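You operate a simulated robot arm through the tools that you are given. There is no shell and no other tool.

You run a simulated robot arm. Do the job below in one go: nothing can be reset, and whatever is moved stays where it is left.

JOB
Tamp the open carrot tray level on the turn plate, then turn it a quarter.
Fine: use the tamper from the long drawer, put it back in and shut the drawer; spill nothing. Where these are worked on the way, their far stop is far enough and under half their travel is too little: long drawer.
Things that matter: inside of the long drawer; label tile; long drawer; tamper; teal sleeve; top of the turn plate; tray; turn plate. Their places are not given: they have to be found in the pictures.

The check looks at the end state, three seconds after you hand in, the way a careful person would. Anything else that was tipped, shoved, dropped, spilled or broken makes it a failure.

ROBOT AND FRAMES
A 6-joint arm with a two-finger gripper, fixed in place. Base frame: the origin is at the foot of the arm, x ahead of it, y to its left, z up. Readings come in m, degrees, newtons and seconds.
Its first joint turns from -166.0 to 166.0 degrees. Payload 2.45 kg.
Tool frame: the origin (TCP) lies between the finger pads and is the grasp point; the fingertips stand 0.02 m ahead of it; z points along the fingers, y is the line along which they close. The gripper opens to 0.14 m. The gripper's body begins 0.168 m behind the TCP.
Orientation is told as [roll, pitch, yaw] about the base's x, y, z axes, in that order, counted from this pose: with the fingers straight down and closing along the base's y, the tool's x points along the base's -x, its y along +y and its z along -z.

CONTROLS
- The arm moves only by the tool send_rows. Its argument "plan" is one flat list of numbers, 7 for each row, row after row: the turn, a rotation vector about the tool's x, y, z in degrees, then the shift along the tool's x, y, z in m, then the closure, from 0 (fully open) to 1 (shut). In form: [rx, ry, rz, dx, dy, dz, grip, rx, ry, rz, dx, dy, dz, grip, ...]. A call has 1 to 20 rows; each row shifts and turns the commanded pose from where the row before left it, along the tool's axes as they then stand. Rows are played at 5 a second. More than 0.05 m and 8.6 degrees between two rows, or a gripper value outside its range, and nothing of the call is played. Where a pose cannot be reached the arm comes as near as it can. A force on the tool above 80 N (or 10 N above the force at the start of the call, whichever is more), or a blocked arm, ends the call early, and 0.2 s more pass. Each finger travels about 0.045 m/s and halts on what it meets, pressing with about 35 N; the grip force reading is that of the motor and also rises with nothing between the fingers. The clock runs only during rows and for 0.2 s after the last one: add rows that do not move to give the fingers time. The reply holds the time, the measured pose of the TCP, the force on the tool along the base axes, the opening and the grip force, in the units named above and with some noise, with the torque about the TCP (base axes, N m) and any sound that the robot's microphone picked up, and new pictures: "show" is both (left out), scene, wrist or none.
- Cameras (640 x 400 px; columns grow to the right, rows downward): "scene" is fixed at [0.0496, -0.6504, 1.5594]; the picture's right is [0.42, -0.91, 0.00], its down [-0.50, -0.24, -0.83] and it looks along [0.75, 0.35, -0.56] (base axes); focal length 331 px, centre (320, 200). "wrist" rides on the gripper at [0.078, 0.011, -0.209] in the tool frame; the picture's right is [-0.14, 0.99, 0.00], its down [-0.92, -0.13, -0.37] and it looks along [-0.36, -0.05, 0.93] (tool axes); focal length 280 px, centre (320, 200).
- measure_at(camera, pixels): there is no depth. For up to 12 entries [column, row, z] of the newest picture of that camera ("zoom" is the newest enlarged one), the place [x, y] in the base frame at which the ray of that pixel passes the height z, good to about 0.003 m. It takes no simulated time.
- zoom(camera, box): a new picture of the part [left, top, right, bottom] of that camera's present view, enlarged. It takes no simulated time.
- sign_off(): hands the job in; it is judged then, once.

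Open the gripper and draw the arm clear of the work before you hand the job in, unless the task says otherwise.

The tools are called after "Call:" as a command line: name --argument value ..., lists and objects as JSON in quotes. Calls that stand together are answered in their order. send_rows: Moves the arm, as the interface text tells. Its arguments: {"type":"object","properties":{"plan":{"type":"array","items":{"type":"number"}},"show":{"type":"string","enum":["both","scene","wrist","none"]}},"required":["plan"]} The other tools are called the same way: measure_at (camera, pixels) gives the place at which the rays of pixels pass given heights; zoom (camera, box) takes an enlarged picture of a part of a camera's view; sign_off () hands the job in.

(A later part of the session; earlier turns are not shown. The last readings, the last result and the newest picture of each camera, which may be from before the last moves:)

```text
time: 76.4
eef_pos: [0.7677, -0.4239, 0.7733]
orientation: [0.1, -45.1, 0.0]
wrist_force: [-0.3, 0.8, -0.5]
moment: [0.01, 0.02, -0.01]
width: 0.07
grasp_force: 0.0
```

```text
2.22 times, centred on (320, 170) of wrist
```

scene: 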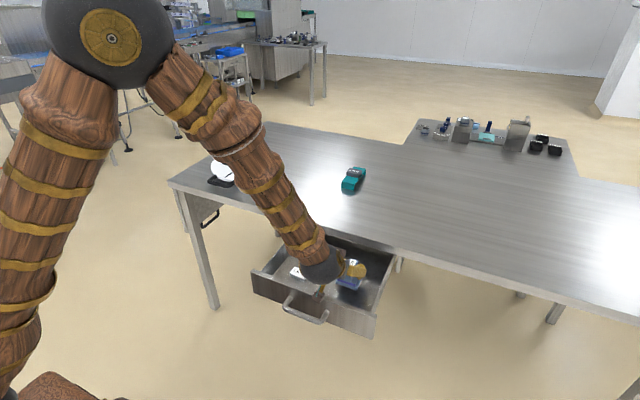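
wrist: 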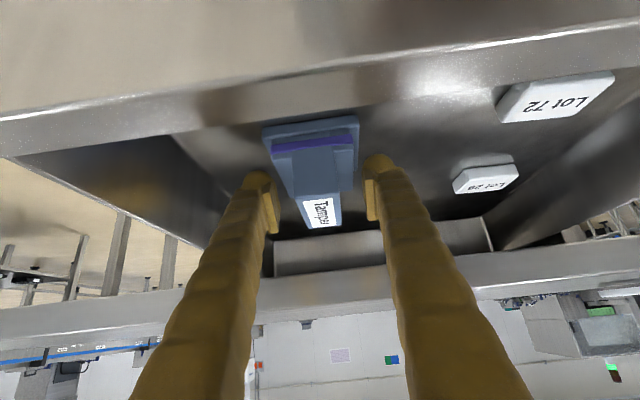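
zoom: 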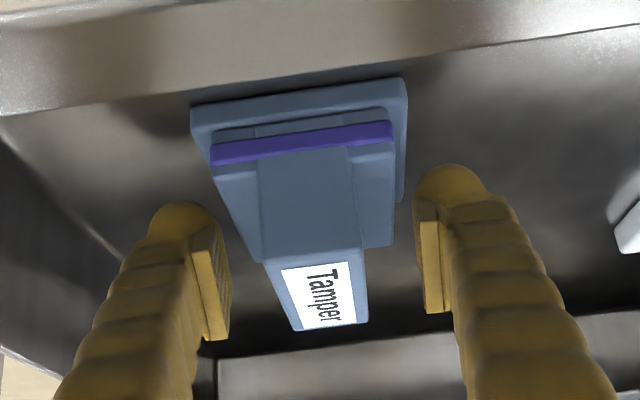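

The tamper stands free in its spot. I rise out, retreat in front of the drawer at y≈−0.485 (clear of the handle), closing the fingers for pushing.

Call:
send_rows --plan '[0, 0, 0, -0.0318, 0, -0.0318, 0.5, 0, 0, 0, -0.0318, 0, -0.0318, 0.5, 0, 0, 0, -0.0318, 0, -0.0318, 0.5, 0, 0, 0, -0.0318, 0, -0.0318, 0.5, 0, 0, 0, 0.0294, -0.0122, -0.0294, 1, 0, 0, 0, 0.0294, -0.0122, -0.0294, 1, 0, 0, 0, 0.0294, -0.0122, -0.0294, 1, 0, 0, 0, 0.0294, -0.0122, -0.0294, 1, 0, 0, 0, 0.0294, -0.0122, -0.0294, 1, 0, 0, 0, 0, 0, 0, 1]' --show "both"

Call:
zoom --camera "scene" --box '[245, 215, 405, 345]'

```text
time: 78.6
eef_pos: [0.5597, -0.4845, 0.9526]
orientation: [-0.1, -45.0, 0.1]
wrist_force: [-0.1, -1.0, -0.3]
moment: [0.01, 0.01, 0.0]
width: 0.0001
grasp_force: 30.0
```

scene: 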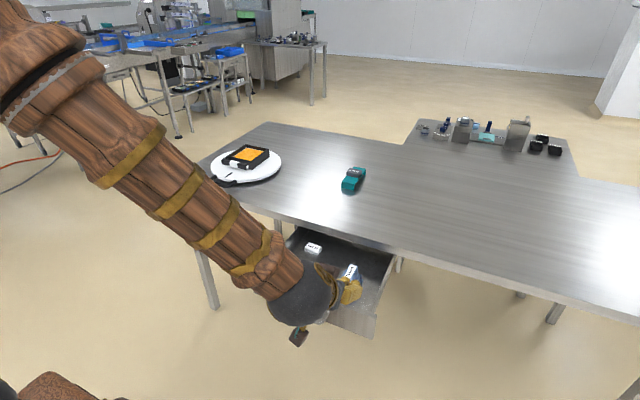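
wrist: 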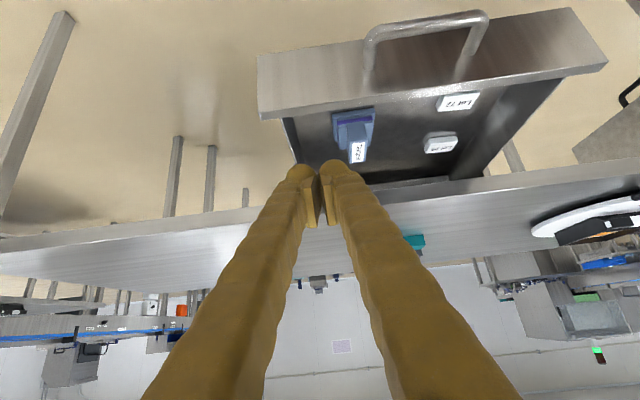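

```text
3.08 times, centred on (325, 280) of scene
```

zoom: 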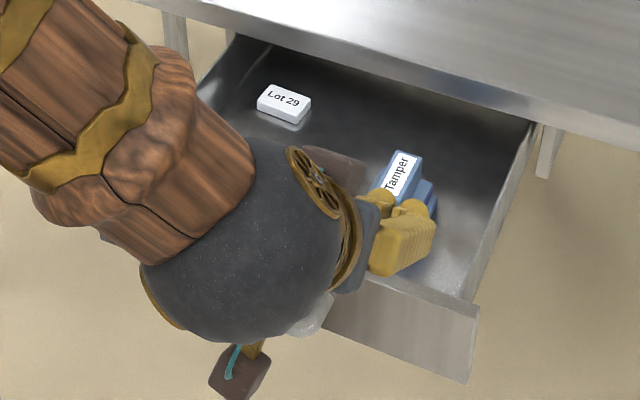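

I check the face's end and the handle's −y end relative to my y=−0.485.

Call:
measure_at --camera "wrist" --pixels '[[262, 118, 0.795], [258, 57, 0.7], [608, 62, 0.795], [367, 42, 0.762], [487, 20, 0.762], [300, 118, 0.795], [300, 113, 0.795]]'

```text
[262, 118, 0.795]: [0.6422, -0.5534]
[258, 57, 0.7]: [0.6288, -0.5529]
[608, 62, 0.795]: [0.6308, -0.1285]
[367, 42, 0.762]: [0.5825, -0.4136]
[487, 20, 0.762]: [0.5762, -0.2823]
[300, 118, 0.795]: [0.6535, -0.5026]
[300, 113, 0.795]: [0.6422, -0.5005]
```

Face at x≈0.628, handle end at y≈−0.414. I lower in front of the face to TCP z≈0.745.

Call:
send_rows --plan '[0, 0, 0, 0.0294, 0, 0.0294, 1, 0, 0, 0, 0.0294, 0, 0.0294, 1, 0, 0, 0, 0.0294, 0, 0.0294, 1, 0, 0, 0, 0.0294, 0, 0.0294, 1, 0, 0, 0, 0.0294, 0, 0.0294, 1, 0, 0, 0, 0, 0, 0, 1]' --show "both"

Call:
zoom --camera "scene" --box '[265, 235, 405, 365]'

```text
time: 80.0
eef_pos: [0.5615, -0.4855, 0.7445]
orientation: [0.0, -44.9, -0.1]
wrist_force: [-0.1, -0.4, 0.5]
moment: [-0.02, 0.02, -0.01]
width: 0.0
grasp_force: 29.5
```

scene: 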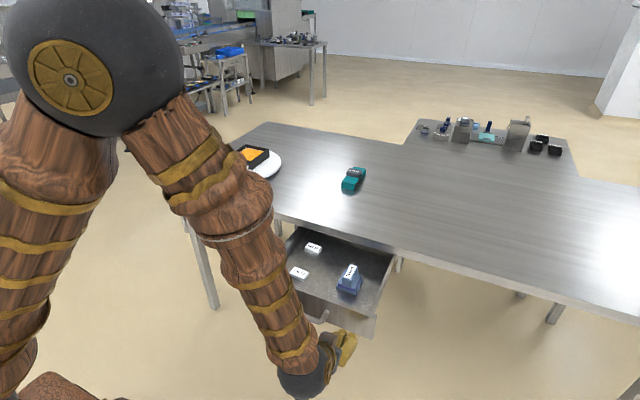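
wrist: 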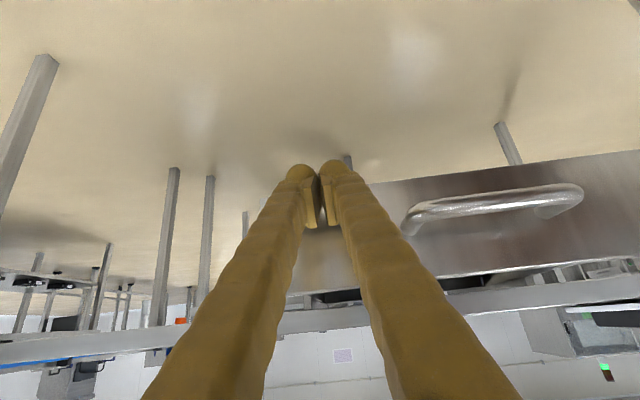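

```text
3.08 times, centred on (335, 300) of scene
```

zoom: 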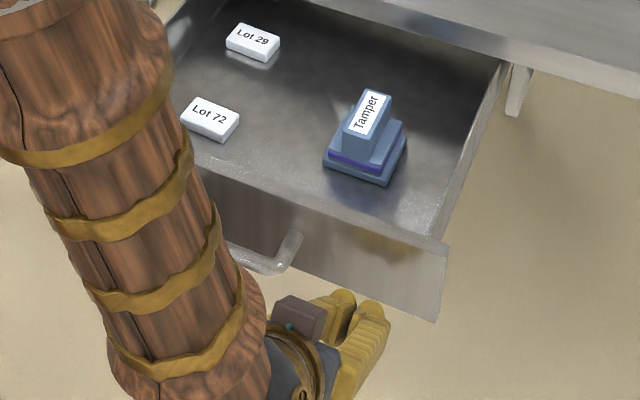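

The fingers are just in front of the face beside the handle. I push slowly in +x.

Call:
send_rows --plan '[0, 0, 0, -0.0141, 0, 0.0141, 1, 0, 0, 0, -0.0141, 0, 0.0141, 1, 0, 0, 0, -0.0141, 0, 0.0141, 1, 0, 0, 0, -0.0141, 0, 0.0141, 1, 0, 0, 0, -0.0141, 0, 0.0141, 1, 0, 0, 0, -0.0141, 0, 0.0141, 1, 0, 0, 0, -0.0141, 0, 0.0141, 1, 0, 0, 0, -0.0141, 0, 0.0141, 1, 0, 0, 0, 0, 0, 0, 1]' --show "both"

Call:
zoom --camera "scene" --box '[265, 215, 405, 345]'

```text
time: 82.0
eef_pos: [0.7197, -0.4837, 0.7438]
orientation: [0.0, -45.0, 0.0]
wrist_force: [-0.2, -1.0, 0.6]
moment: [-0.03, -0.01, 0.02]
width: 0.0002
grasp_force: 29.6
```

scene: 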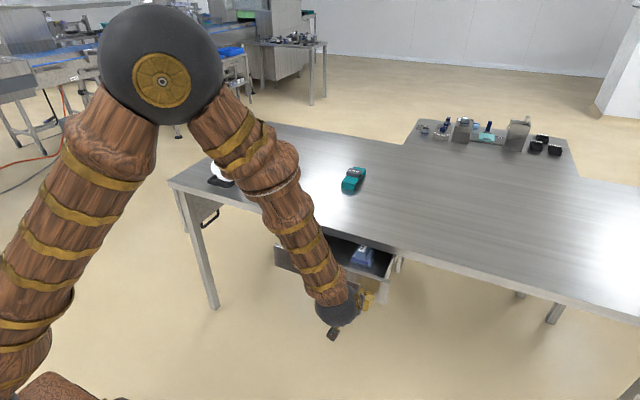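
wrist: 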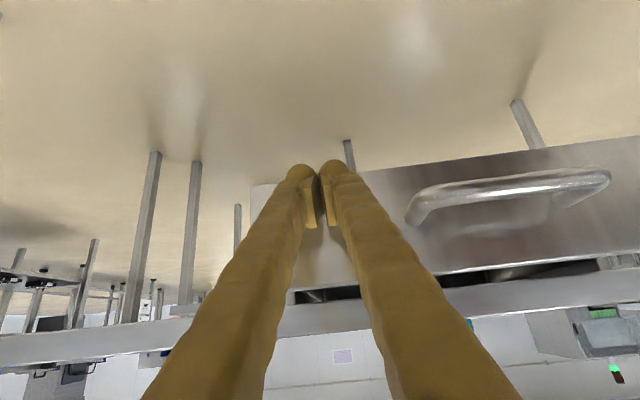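

```text
3.08 times, centred on (335, 280) of scene
```

zoom: 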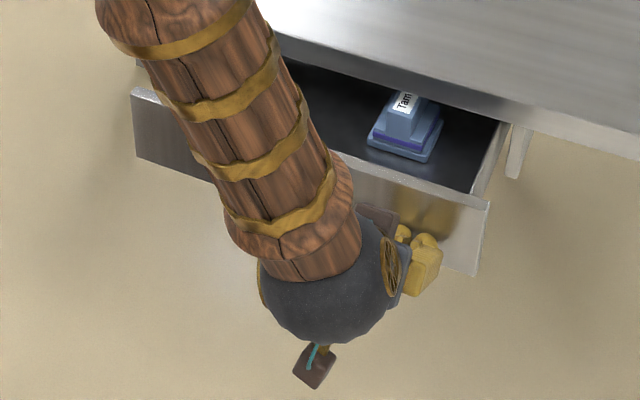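

The drawer slides in. I continue pushing 13 cm, watching for the closing stop.

Call:
send_rows --plan '[0, 0, 0, -0.0141, 0, 0.0141, 1, 0, 0, 0, -0.0141, 0, 0.0141, 1, 0, 0, 0, -0.0141, 0, 0.0141, 1, 0, 0, 0, -0.0141, 0, 0.0141, 1, 0, 0, 0, -0.0106, 0, 0.0106, 1, 0, 0, 0, -0.0106, 0, 0.0106, 1, 0, 0, 0, -0.0106, 0, 0.0106, 1, 0, 0, 0, 0, 0, 0, 1]' --show "both"

Call:
zoom --camera "scene" --box '[275, 205, 415, 315]'

```text
time: 83.8
eef_pos: [0.8458, -0.4843, 0.7434]
orientation: [0.0, -45.0, -0.1]
wrist_force: [0.7, 0.5, 0.6]
moment: [0.0, 0.01, 0.03]
width: 0.0
grasp_force: 29.3
```

scene: 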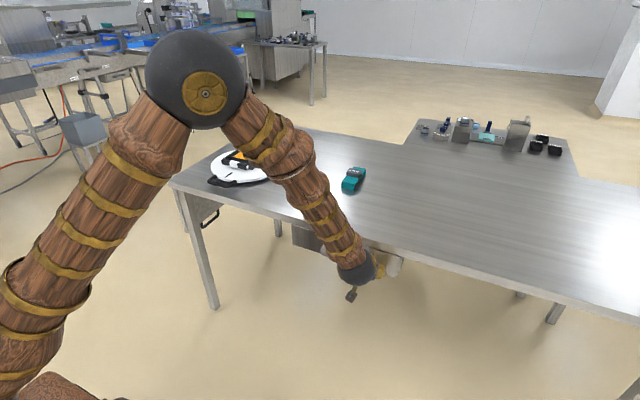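
wrist: 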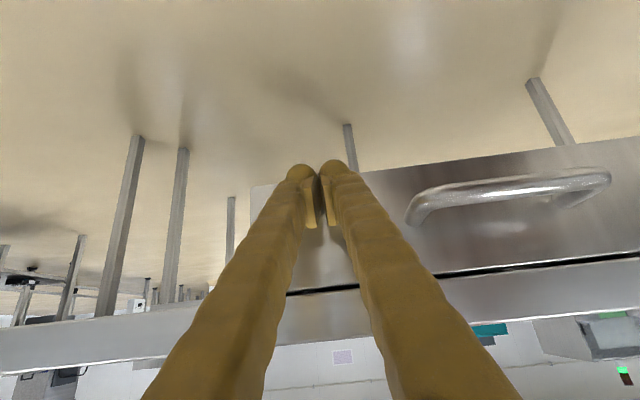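

```text
3.64 times, centred on (345, 260) of scene
```

zoom: 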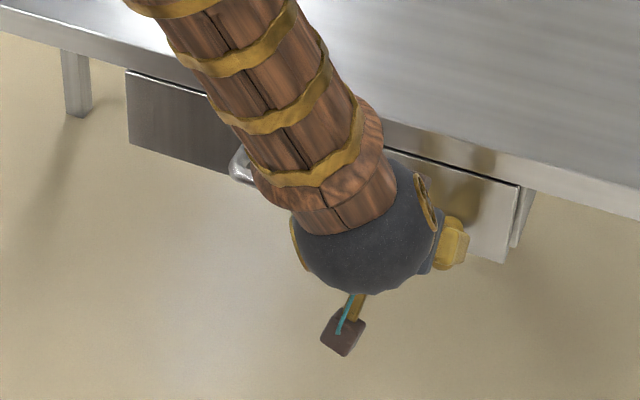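

Nearly shut. I push in finer steps until the stop is felt.

Call:
send_rows --plan '[0, 0, 0, -0.0049, 0, 0.0049, 1, 0, 0, 0, -0.0049, 0, 0.0049, 1, 0, 0, 0, 0, 0, 0, 1]' --show "none"

```text
time: 84.5
eef_pos: [0.8538, -0.4848, 0.7429]
orientation: [0.0, -44.7, -0.2]
wrist_force: [-14.8, 1.5, 4.3]
moment: [0.01, -0.1, 0.01]
width: 0.0061
grasp_force: 29.4
stopped in row 3: the force on the tool passed its limit at 94 N (the readings are from after the stop); the commanded pose is now the measured one
```

The stop was felt (94 N) at x=0.854: the drawer should be shut. I look to verify, after backing off a little.

Call:
send_rows --plan '[0, 0, 0, 0.0106, 0, -0.0106, 1, 0, 0, 0, 0.0212, 0, -0.0212, 1, 0, 0, 0, 0.0212, 0, -0.0212, 1, 0, 0, 0, 0.0212, 0, -0.0212, 1, 0, 0, 0, 0.0212, 0, -0.0212, 1, 0, 0, 0, 0, 0, 0, 1]' --show "both"

Call:
zoom --camera "scene" --box '[280, 200, 440, 300]'

```text
time: 85.8
eef_pos: [0.7187, -0.4845, 0.7449]
orientation: [0.1, -44.7, 0.0]
wrist_force: [0.6, 0.4, -0.8]
moment: [0.01, 0.0, -0.03]
width: 0.0
grasp_force: 29.3
```

scene: 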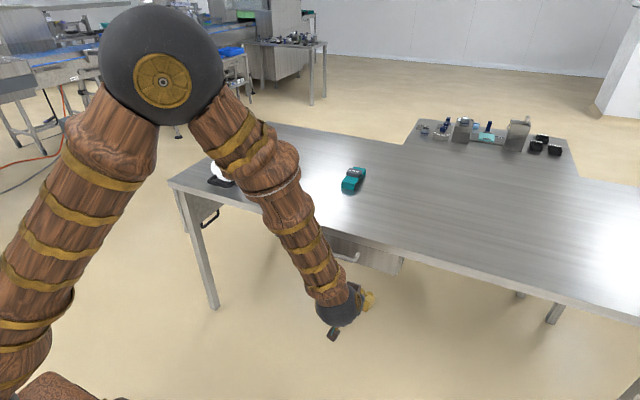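
wrist: 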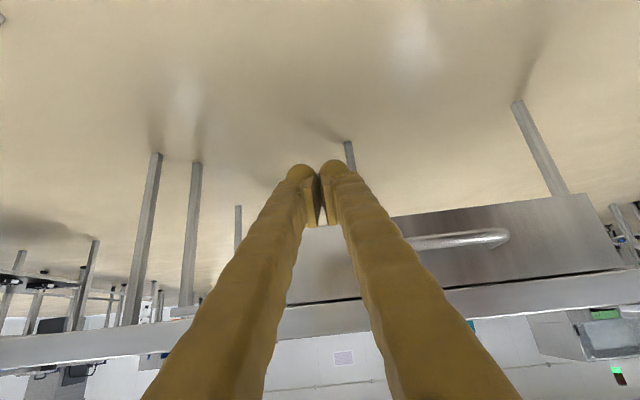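

```text
4.00 times, centred on (360, 250) of scene
```

zoom: 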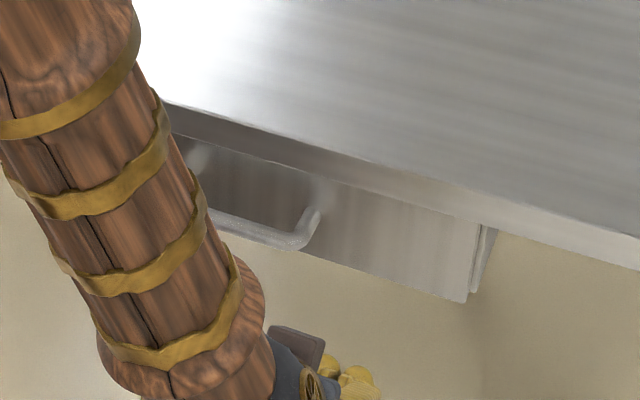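

The drawer face and handle are exactly back at their original pixels (corner (465,303), handle (300,248) in the zoom): shut. I rise and travel toward the plate handle.

Call:
send_rows --plan '[0, 0, 0, -0.0304, 0, -0.0304, 1, 0, 0, 0, -0.0304, 0, -0.0304, 1, 0, 0, 0, -0.0304, 0, -0.0304, 1, 0, 0, 0, -0.0304, 0, -0.0304, 1, 0, 0, 0, -0.0304, 0, -0.0304, 1, 0, 0, 0, -0.0304, 0, -0.0304, 1, 0, 0, 0, -0.0304, 0, -0.0304, 1, 0, 0, 0, -0.0038, 0.0463, 0.0038, 1, 0, 0, 0, -0.0038, 0.0463, 0.0038, 1, 0, 0, 0, -0.0038, 0.0463, 0.0038, 1, 0, 0, 0, -0.0038, 0.0463, 0.0038, 1, 0, 0, 0, -0.0038, 0.0463, 0.0038, 1, 0, 0, 0, -0.0038, 0.0463, 0.0038, 1, 0, 0, 0, -0.0038, 0.0463, 0.0038, 1, 0, 0, 0, -0.0038, 0.0463, 0.0038, 1, 0, 0, 0, 0, 0, 0, 1]' --show "scene"

Call:
zoom --camera "scene" --box '[280, 200, 440, 300]'

```text
time: 89.2
eef_pos: [0.7646, -0.1154, 1.045]
orientation: [0.0, -44.7, -0.1]
wrist_force: [0.1, -0.5, 0.2]
moment: [0.02, -0.04, 0.02]
width: 0.0
grasp_force: 29.0
```

scene: 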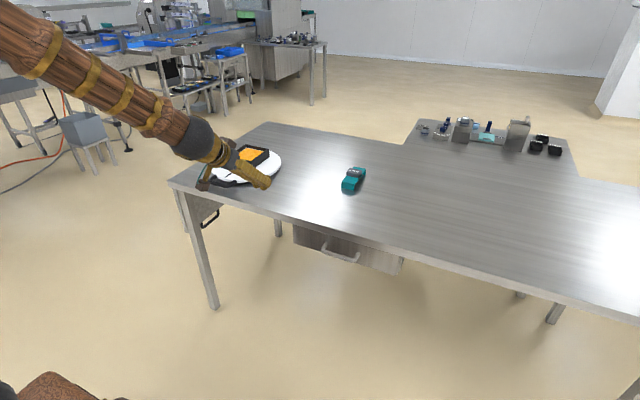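

```text
4.00 times, centred on (360, 250) of scene
```

zoom: 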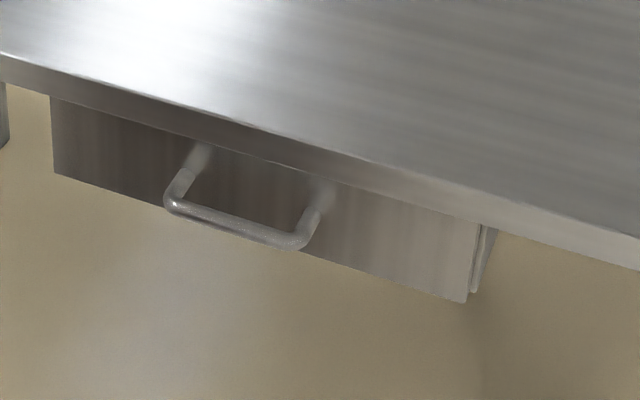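

The drawer matches its initial closed picture exactly. I go on to above the near side of the plate handle and reduce the tilt to about 20°.

Call:
send_rows --plan '[0, 0, 0, -0.0028, 0.0435, 0.0028, 1, 0, 0, 0, -0.0028, 0.0435, 0.0028, 1, 0, 0, 0, -0.0028, 0.0435, 0.0028, 1, 0, 0, 0, -0.0028, 0.0435, 0.0028, 1, 0, 0, 0, -0.0028, 0.0435, 0.0028, 1, 0, 0, 0, -0.0028, 0.0435, 0.0028, 1, 0, 0, 0, -0.0028, 0.0435, 0.0028, 1, 0, 0, 0, -0.0028, 0.0435, 0.0028, 1, 0, 0, 0, -0.0028, 0.0435, 0.0028, 1, 0, 0, 0, -0.0028, 0.0435, 0.0028, 1, 0, 8.2, 0, 0, 0, 0, 1, 0, 8.2, 0, 0, 0, 0, 1, 0, 8.3, 0, 0, 0, 0, 1, 0, 0, 0, 0, 0, 0, 1]' --show "both"

Call:
zoom --camera "scene" --box '[195, 140, 295, 200]'

Call:
zoom --camera "wrist" --box '[80, 60, 400, 300]'

```text
time: 92.2
eef_pos: [0.8006, 0.3239, 1.041]
orientation: [-1.3, -21.2, -0.2]
wrist_force: [-0.9, -0.8, -0.6]
moment: [-0.04, -0.03, 0.03]
width: 0.0001
grasp_force: 29.4
out of reach, approached as far as the arm can: row 13
```

scene: 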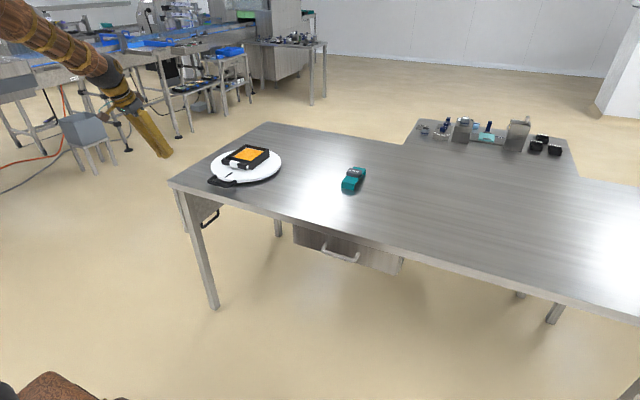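
wrist: 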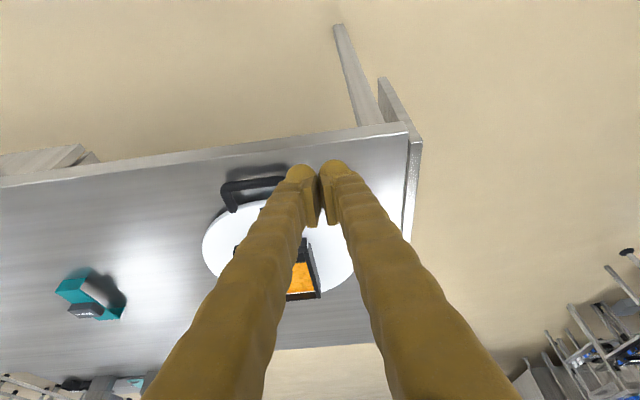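

```text
6.40 times, centred on (245, 170) of scene
```

zoom: 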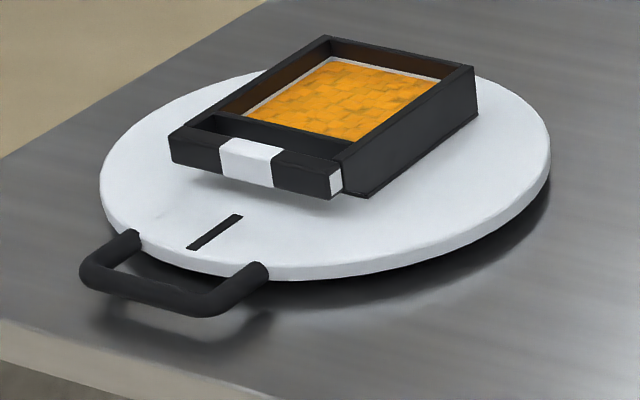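

```text
1.67 times, centred on (240, 180) of wrist
```

zoom: 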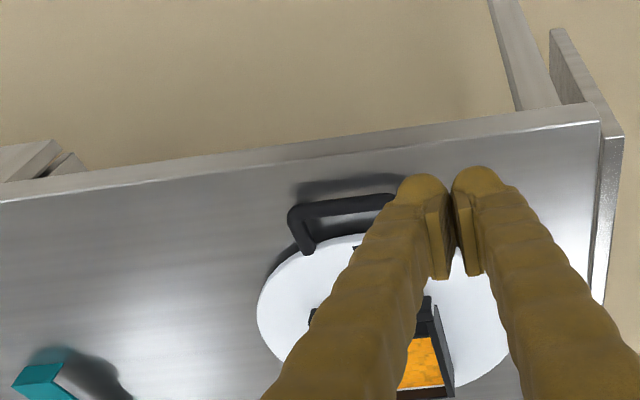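

I check the handle's height by triangulating its −y outer corner: scene (228.6,187.2), wrist zoom (292,215).

Call:
measure_at --camera "wrist" --pixels '[[223, 189, 0.85], [223, 189, 0.86], [223, 189, 0.87], [232, 210, 0.87], [203, 250, 0.872], [206, 235, 0.872], [354, 275, 0.872]]'

Call:
measure_at --camera "scene" --pixels '[[228.6, 187.2, 0.85], [228.6, 187.2, 0.86], [228.6, 187.2, 0.87], [208.3, 181.7, 0.85], [208.3, 181.7, 0.86], [208.3, 181.7, 0.87], [234.8, 180.9, 0.87], [215, 176.3, 0.87]]'

Call:
zoom --camera "scene" --box '[200, 165, 245, 197]'

```text
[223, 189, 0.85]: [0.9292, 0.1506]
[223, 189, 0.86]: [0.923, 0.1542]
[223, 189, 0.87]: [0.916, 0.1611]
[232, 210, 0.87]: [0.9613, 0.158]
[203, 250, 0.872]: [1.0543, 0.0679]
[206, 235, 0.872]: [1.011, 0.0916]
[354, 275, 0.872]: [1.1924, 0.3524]
```

```text
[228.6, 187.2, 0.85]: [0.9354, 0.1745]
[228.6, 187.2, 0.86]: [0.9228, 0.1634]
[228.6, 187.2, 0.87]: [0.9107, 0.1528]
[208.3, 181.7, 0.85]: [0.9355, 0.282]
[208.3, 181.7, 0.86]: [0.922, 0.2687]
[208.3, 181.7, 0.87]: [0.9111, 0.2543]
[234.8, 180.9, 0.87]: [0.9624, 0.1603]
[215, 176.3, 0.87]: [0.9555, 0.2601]
```

```text
12.50 times, centred on (222, 181) of scene
```

zoom: 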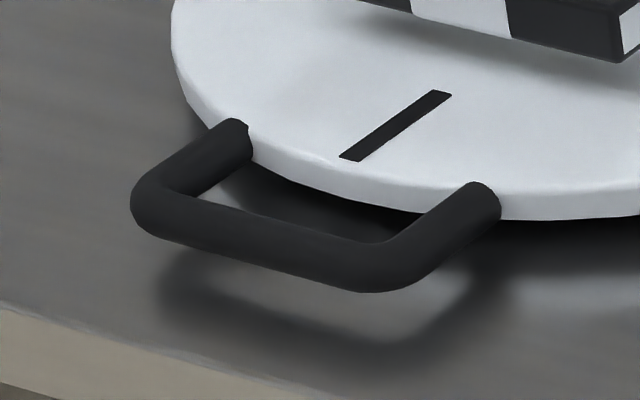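

The handle axis is at z≈0.866, outer arms at y≈0.157 and 0.262, so I can push its +y arm sideways with the closed fingers. First I lower to z≈0.95 near x≈0.88 (still clear of the plate) to be well within reach.

Call:
send_rows --plan '[0, 0, 0, -0.0148, 0.004, 0.0373, 1, 0, 0, 0, -0.0148, 0.004, 0.0373, 1, 0, 0, 0, -0.0148, 0.004, 0.0373, 1, 0, 0, 0, 0, 0, 0, 1]' --show "both"

```text
time: 93.2
eef_pos: [0.8746, 0.3408, 0.9419]
orientation: [-0.6, -20.6, 0.0]
wrist_force: [0.0, -0.4, 0.5]
moment: [0.02, -0.02, 0.0]
width: 0.0001
grasp_force: 29.7
out of reach, approached as far as the arm can: row 1, 2, 3
```

scene: 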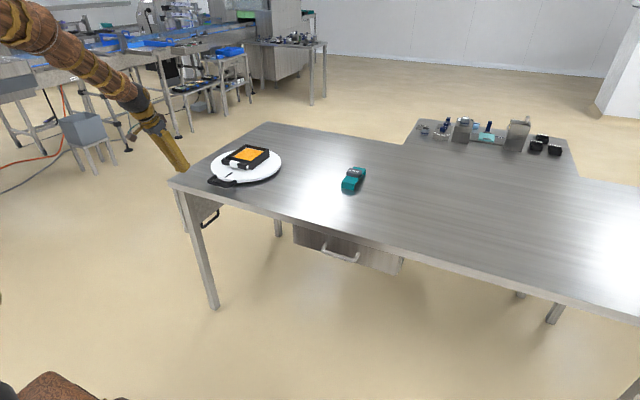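
wrist: 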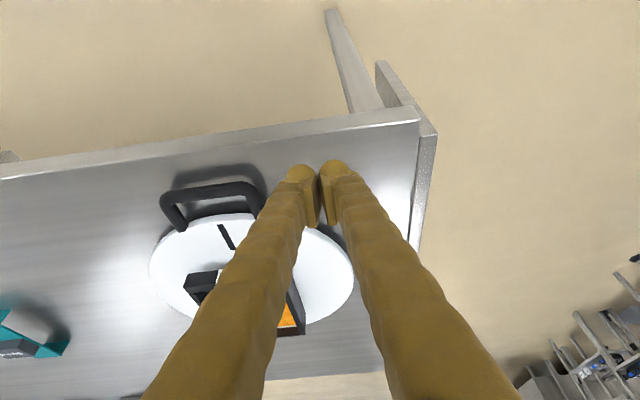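

At this small tilt the tool is collinear with the forearm (awkward for the arm), so I go back to 35° tilt and yaw the tool by +50°, which also suits pushing the handle around the rim.

Call:
send_rows --plan '[0, -7.5, 0, 0, 0, 0, 1, 0, -7.5, 0, 0, 0, 0, 1, 0, 0, 0, 0, 0, 0, 1, -4.096, 0, -5.849, 0, 0, 0, 1, -4.096, 0, -5.849, 0, 0, 0, 1, -4.096, 0, -5.849, 0, 0, 0, 1, -4.096, 0, -5.849, 0, 0, 0, 1, -4.096, 0, -5.849, 0, 0, 0, 1, -4.096, 0, -5.849, 0, 0, 0, 1, -4.096, 0, -5.849, 0, 0, 0, 1, 0, 0, 0, 0, 0, 0, 1]' --show "both"

```text
time: 95.7
eef_pos: [0.8845, 0.3751, 0.9479]
orientation: [-11.2, -41.9, 44.4]
wrist_force: [0.3, 0.1, 0.5]
moment: [0.01, 0.01, 0.0]
width: 0.0
grasp_force: 29.9
out of reach, approached as far as the arm can: row 6, 7, 8, 9, 10
```

scene: 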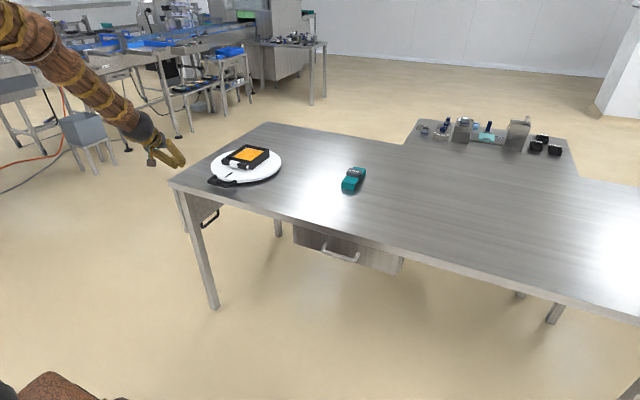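
wrist: 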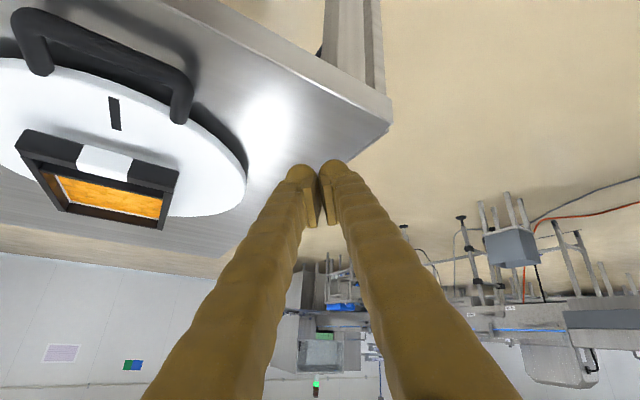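

The arm refuses leaning out of its own plane here, so I'll use the tool rolled by 90° (as at the drawer), leaning in the arm's plane. First I back off up and undo/roll about the tool axis.

Call:
send_rows --plan '[0, 0, 0, 0.007, 0.0023, -0.041, 1, 0, 0, 0, 0.007, 0.0023, -0.041, 1, 0, 0, 8.5, 0, 0, 0, 1, 0, 0, 8.5, 0, 0, 0, 1, 0, 0, 8.5, 0, 0, 0, 1, 0, 0, 8.5, 0, 0, 0, 1, 0, 0, 8.5, 0, 0, 0, 1, 0, 0, 8.5, 0, 0, 0, 1, 0, 0, 8.5, 0, 0, 0, 1, 0, 0, 8.5, 0, 0, 0, 1, 0, 0, 8.5, 0, 0, 0, 1, 0, 0, 8.5, 0, 0, 0, 1, 0, 0, 8.5, 0, 0, 0, 1, 0, 0, 8.5, 0, 0, 0, 1, 0, 0, 0, 0, 0, 0, 1]' --show "both"

```text
time: 98.8
eef_pos: [0.8263, 0.3439, 0.9971]
orientation: [43.1, -0.1, -62.0]
wrist_force: [0.7, 0.0, -0.8]
moment: [0.01, 0.0, -0.01]
width: 0.0
grasp_force: 28.9
```

scene: 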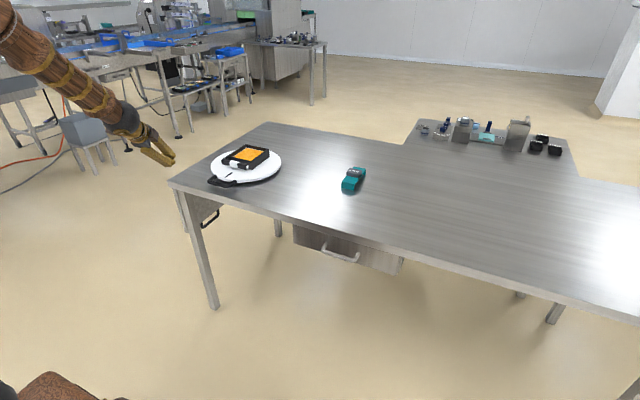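
wrist: 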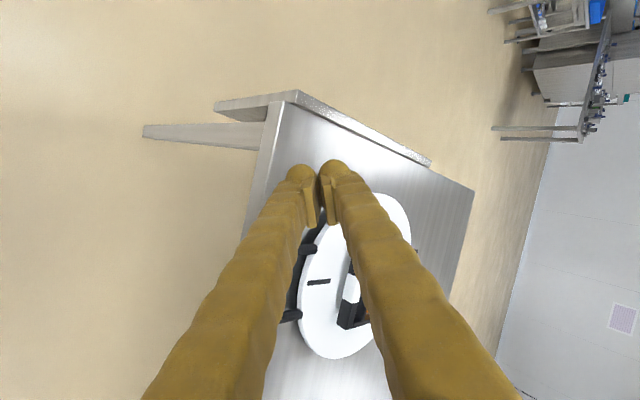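

Clean orientation again. I tilt to 60° and turn the lean azimuth to ~8°, staying high.

Call:
send_rows --plan '[-8.5, 0, 0, 0, 0, 0, 1, -8.4, 0, 0, 0, 0, 0, 1, 0, -5.776, 3.335, 0, 0, 0, 1, 0, -5.776, 3.335, 0, 0, 0, 1, 0, -5.776, 3.335, 0, 0, 0, 1, 0, 0, 0, 0, 0, 0, 1]' --show "both"

```text
time: 100.2
eef_pos: [0.8205, 0.3508, 0.9954]
orientation: [54.4, 1.7, -63.1]
wrist_force: [0.0, -0.5, -0.7]
moment: [0.01, 0.03, -0.01]
width: 0.0001
grasp_force: 30.0
out of reach, approached as far as the arm can: row 1, 3, 4, 5
```

scene: 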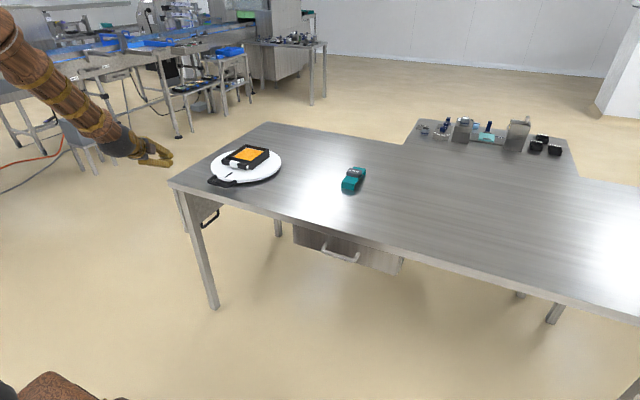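
wrist: 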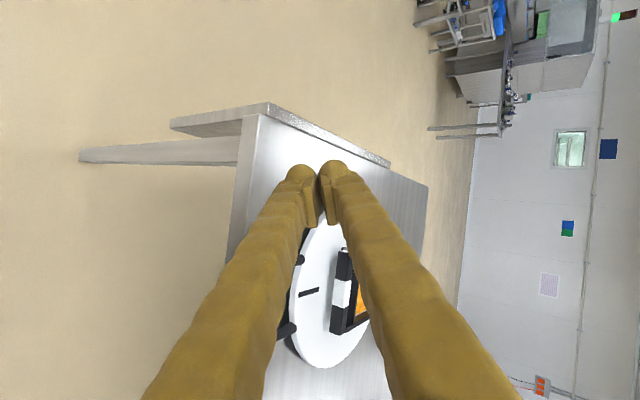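

The wrist has apparently flipped into an awkward configuration near its straight position. I move toward the middle (y≈0.1) and reduce the tilt to unwind it, staying high and clear.

Call:
send_rows --plan '[0, 0, 0, -0.0352, -0.0057, -0.0237, 1, 0, 0, 0, -0.0352, -0.0057, -0.0237, 1, 0, 0, 0, -0.0352, -0.0057, -0.0237, 1, 0, 0, 0, -0.0352, -0.0057, -0.0237, 1, 0, 0, 0, -0.0352, -0.0057, -0.0237, 1, 0, 0, 0, -0.0352, -0.0057, -0.0237, 1, 0, 0, 0, 0, 0, 0, 1]' --show "scene"

```text
time: 101.8
eef_pos: [0.7961, 0.0989, 1.0459]
orientation: [54.4, 1.5, -63.1]
wrist_force: [0.6, 0.5, 0.3]
moment: [-0.03, 0.03, 0.0]
width: 0.0002
grasp_force: 29.7
```

scene: 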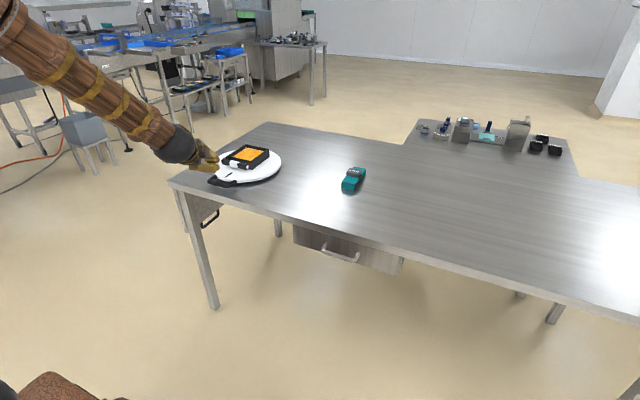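

This works without reach trouble, and this orientation (tilt 54°, lean azimuth 28°) suits pushing. I move to above the +y side of the handle, (0.90, 0.33, 0.96).

Call:
send_rows --plan '[0, 0, 0, 0.0261, 0.0069, 0.0355, 1, 0, 0, 0, 0.0261, 0.0069, 0.0355, 1, 0, 0, 0, 0.0261, 0.0069, 0.0355, 1, 0, 0, 0, 0.0261, 0.0069, 0.0355, 1, 0, 0, 0, 0.0261, 0.0069, 0.0355, 1, 0, 0, 0, 0.0261, 0.0069, 0.0355, 1, 0, 0, 0, 0, 0, 0, 1]' --show "both"

```text
time: 103.5
eef_pos: [0.8996, 0.3327, 0.9584]
orientation: [54.4, 1.7, -63.2]
wrist_force: [-0.1, -0.2, 0.0]
moment: [0.01, 0.0, -0.01]
width: 0.0
grasp_force: 29.4
```

scene: 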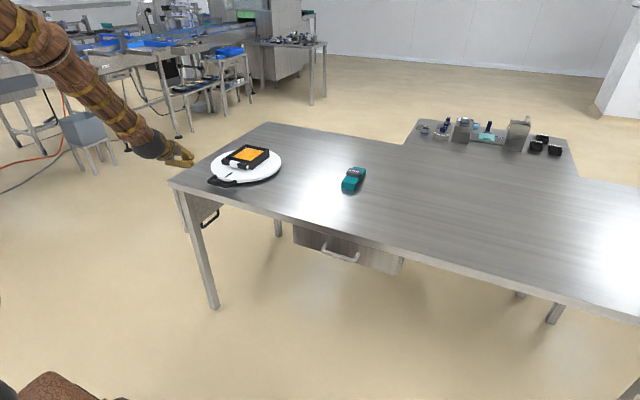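
wrist: 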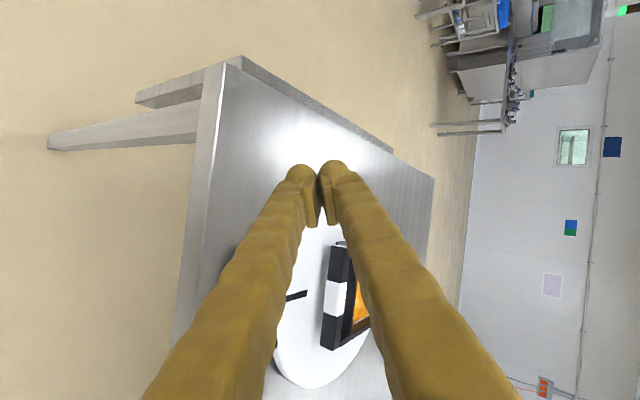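

Within reach. I lower to the pre-contact point beside the +y arm, (0.922, 0.325, 0.888).

Call:
send_rows --plan '[0, 0, 0, -0.0063, -0.0158, 0.0178, 1, 0, 0, 0, -0.0063, -0.0158, 0.0178, 1, 0, 0, 0, -0.0063, -0.0158, 0.0178, 1, 0, 0, 0, 0, 0, 0, 1]' --show "both"

Call:
zoom --camera "scene" --box '[180, 130, 290, 200]'

```text
time: 104.5
eef_pos: [0.9205, 0.3229, 0.8886]
orientation: [54.4, 1.7, -63.2]
wrist_force: [-0.1, 0.3, 0.1]
moment: [-0.02, -0.01, -0.01]
width: 0.0
grasp_force: 29.5
```

scene: 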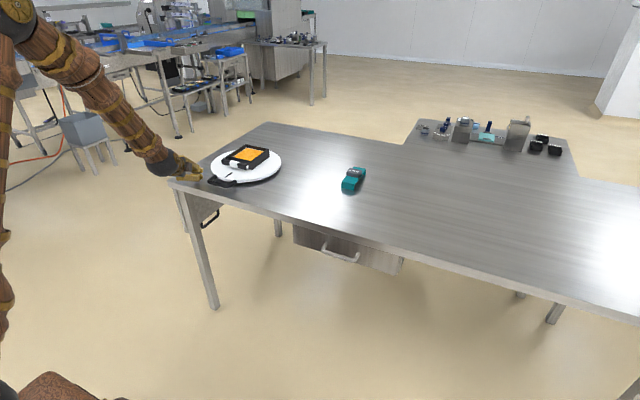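
wrist: 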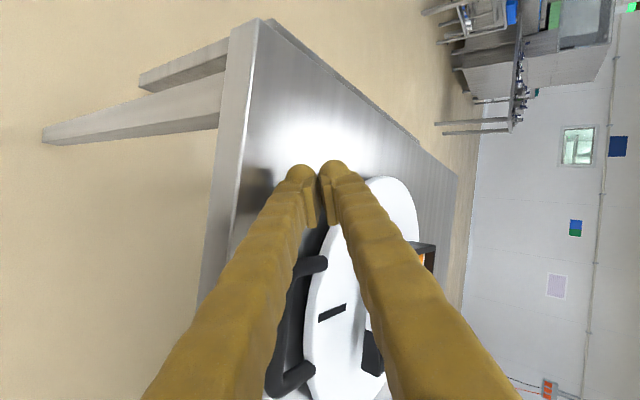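

```text
5.71 times, centred on (235, 165) of scene
```

zoom: 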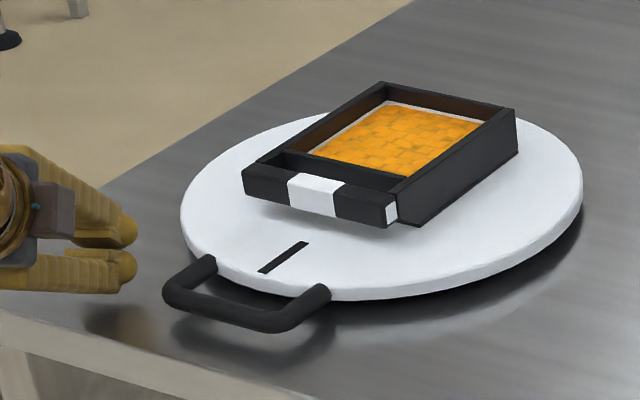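

The fingertips are beside the handle's +y arm. I move −y by 3 cm (and 4 mm lower) to approach contact.

Call:
send_rows --plan '[0, 0, 0, -0.0152, -0.0032, -0.0017, 1, 0, 0, 0, -0.0152, -0.0032, -0.0017, 1, 0, 0, 0, 0, 0, 0, 1]' --show "both"

Call:
zoom --camera "scene" --box '[180, 130, 290, 200]'

Call:
zoom --camera "wrist" --box '[220, 140, 460, 400]'

```text
time: 105.2
eef_pos: [0.9273, 0.2936, 0.8846]
orientation: [54.3, 1.6, -63.2]
wrist_force: [0.2, -0.5, 0.1]
moment: [0.0, -0.04, -0.01]
width: 0.0
grasp_force: 28.8
```

scene: 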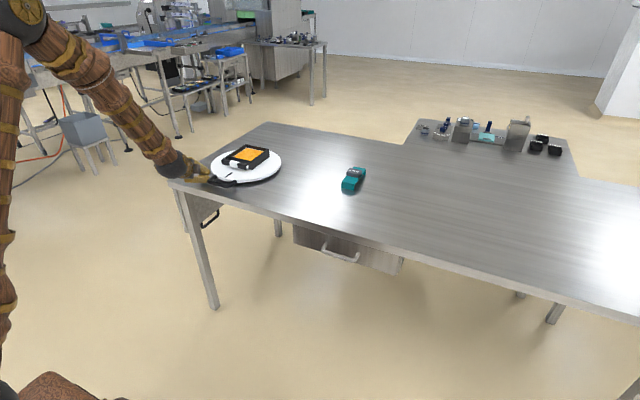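
wrist: 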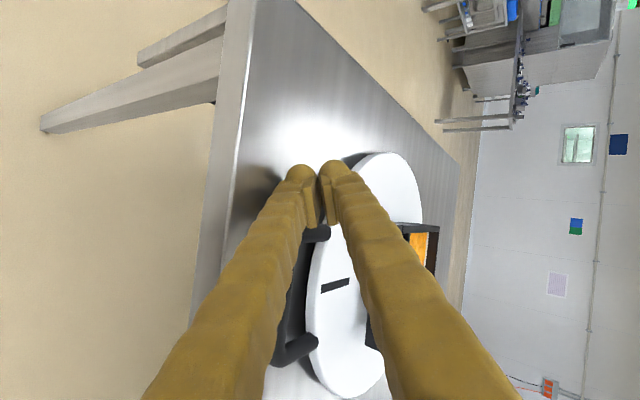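

```text
5.71 times, centred on (235, 165) of scene
```

zoom: 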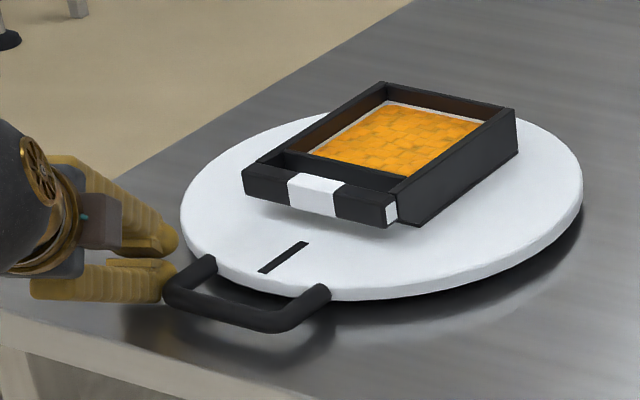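

```text
1.54 times, centred on (340, 270) of wrist
```

zoom: 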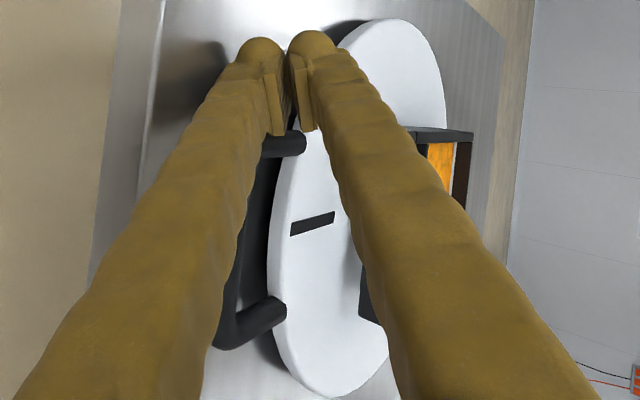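

Almost touching. I push gently −y along the arc by ~4.4 cm in three steps and see how the plate responds.

Call:
send_rows --plan '[0, 0, 0, -0.0126, -0.004, -0.0061, 1, 0, 0, 0, -0.0126, -0.004, -0.0061, 1, 0, 0, 0, -0.0126, -0.004, -0.0061, 1, 0, 0, 0, 0, 0, 0, 1]' --show "both"

Call:
zoom --camera "scene" --box '[180, 130, 290, 200]'

```text
time: 106.2
eef_pos: [0.9255, 0.2497, 0.8846]
orientation: [54.3, 1.6, -63.2]
wrist_force: [0.1, -0.8, -0.4]
moment: [-0.02, -0.02, -0.01]
width: 0.0
grasp_force: 29.1
```

scene: 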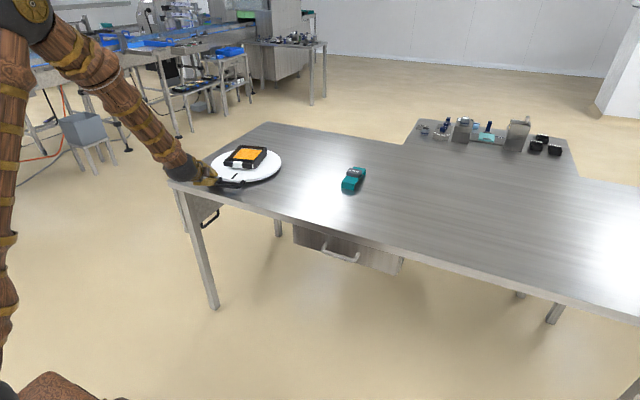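
wrist: 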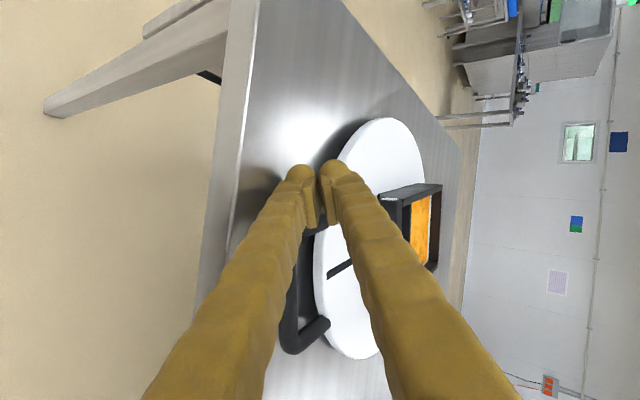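

```text
5.71 times, centred on (235, 165) of scene
```

zoom: 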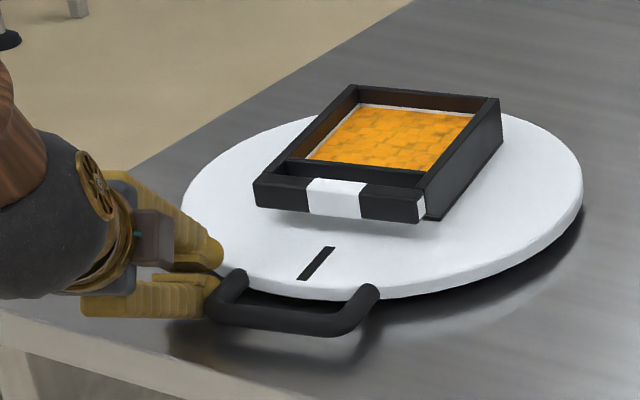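

The plate turns easily with the tray riding along (≈12° so far). I continue along the arc.

Call:
send_rows --plan '[0, 0, 0, -0.014, -0.0039, -0.0061, 1, 0, 0, 0, -0.014, -0.0039, -0.0061, 1, 0, 0, 0, -0.014, -0.0039, -0.0061, 1, 0, 0, 0, -0.0145, -0.0044, -0.0068, 1, 0, 0, 0, -0.0145, -0.0044, -0.0068, 1, 0, 0, 0, 0, 0, 0, 1]' --show "both"

Call:
zoom --camera "scene" --box '[180, 130, 290, 200]'

```text
time: 107.7
eef_pos: [0.9234, 0.1692, 0.8839]
orientation: [54.3, 1.6, -63.2]
wrist_force: [0.2, 0.3, 0.0]
moment: [-0.01, -0.03, 0.02]
width: 0.0
grasp_force: 29.2
```

scene: 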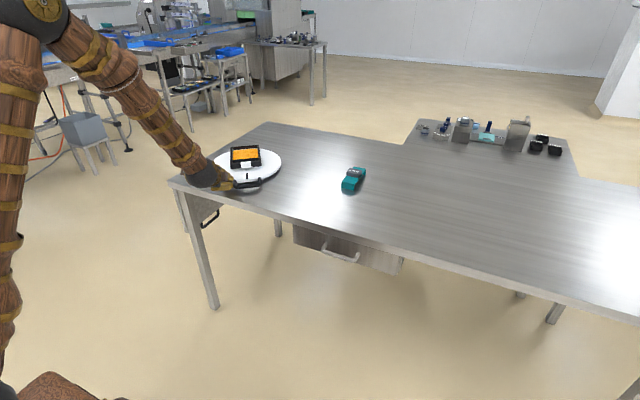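
wrist: 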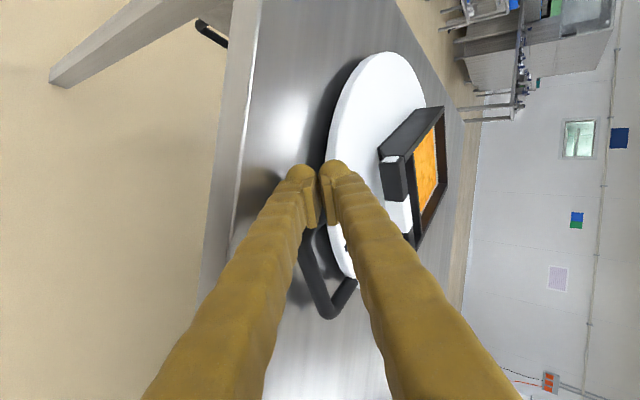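

```text
5.71 times, centred on (235, 165) of scene
```

zoom: 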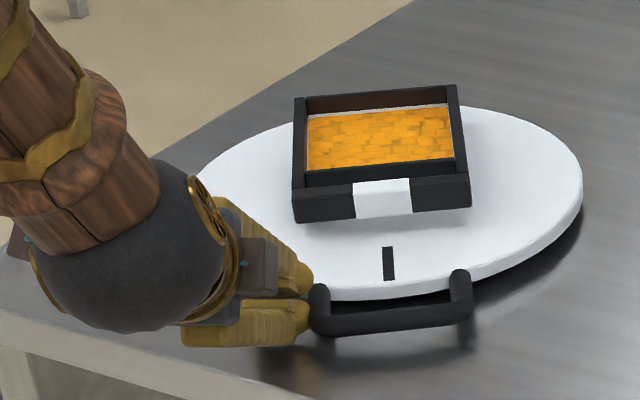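

About 38° now. I continue the arc to roughly 65°.

Call:
send_rows --plan '[0, 0, 0, -0.0151, -0.0003, -0.0011, 1, 0, 0, 0, -0.0151, -0.0003, -0.0011, 1, 0, 0, 0, -0.015, 0.0012, 0.0009, 1, 0, 0, 0, -0.015, 0.0012, 0.0009, 1, 0, 0, 0, -0.0155, 0.002, 0.002, 1, 0, 0, 0, -0.0155, 0.002, 0.002, 1, 0, 0, 0, 0, 0, 0, 1]' --show "both"

Call:
zoom --camera "scene" --box '[180, 130, 290, 200]'

```text
time: 109.2
eef_pos: [0.9702, 0.0903, 0.8836]
orientation: [54.2, 1.6, -63.2]
wrist_force: [0.8, -0.1, -0.4]
moment: [-0.02, -0.01, 0.01]
width: 0.0002
grasp_force: 29.4
```

scene: 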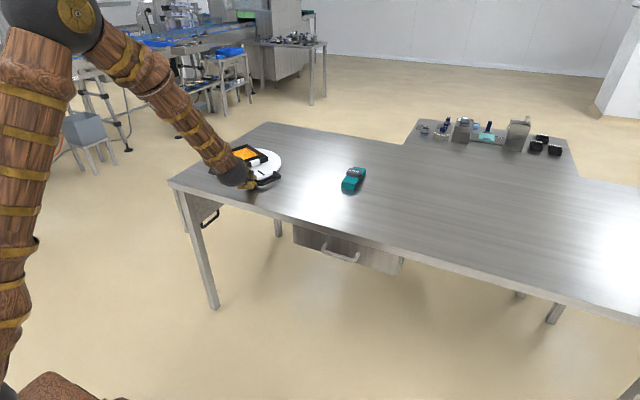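
wrist: 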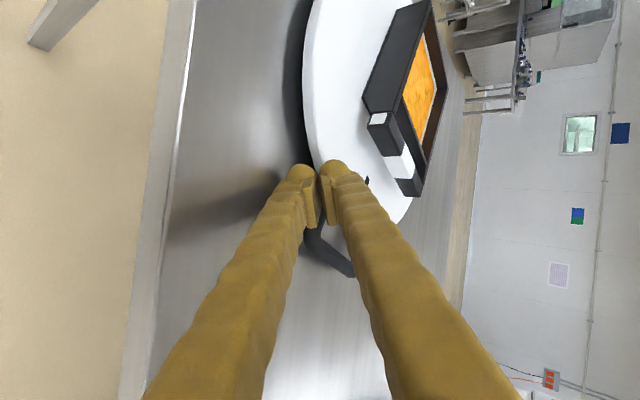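

```text
5.71 times, centred on (235, 165) of scene
```

zoom: 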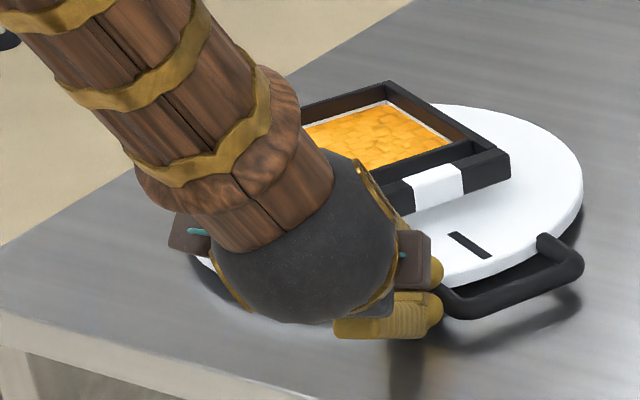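

I measure the current plate angle from the mark and handle corners in the scene view.

Call:
measure_at --camera "scene" --pixels '[[258.3, 171.3, 0.872], [263.7, 174.4, 0.872], [280.5, 176.4, 0.866], [260, 185, 0.866], [275.1, 172.0, 0.866], [208.3, 181.7, 0.866], [228.6, 187.2, 0.866]]'

```text
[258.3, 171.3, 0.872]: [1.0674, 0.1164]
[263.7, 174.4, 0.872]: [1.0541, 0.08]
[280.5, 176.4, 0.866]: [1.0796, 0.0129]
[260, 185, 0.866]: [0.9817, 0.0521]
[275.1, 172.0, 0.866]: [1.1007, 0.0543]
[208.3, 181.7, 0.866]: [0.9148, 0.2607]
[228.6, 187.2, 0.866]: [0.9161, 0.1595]
```

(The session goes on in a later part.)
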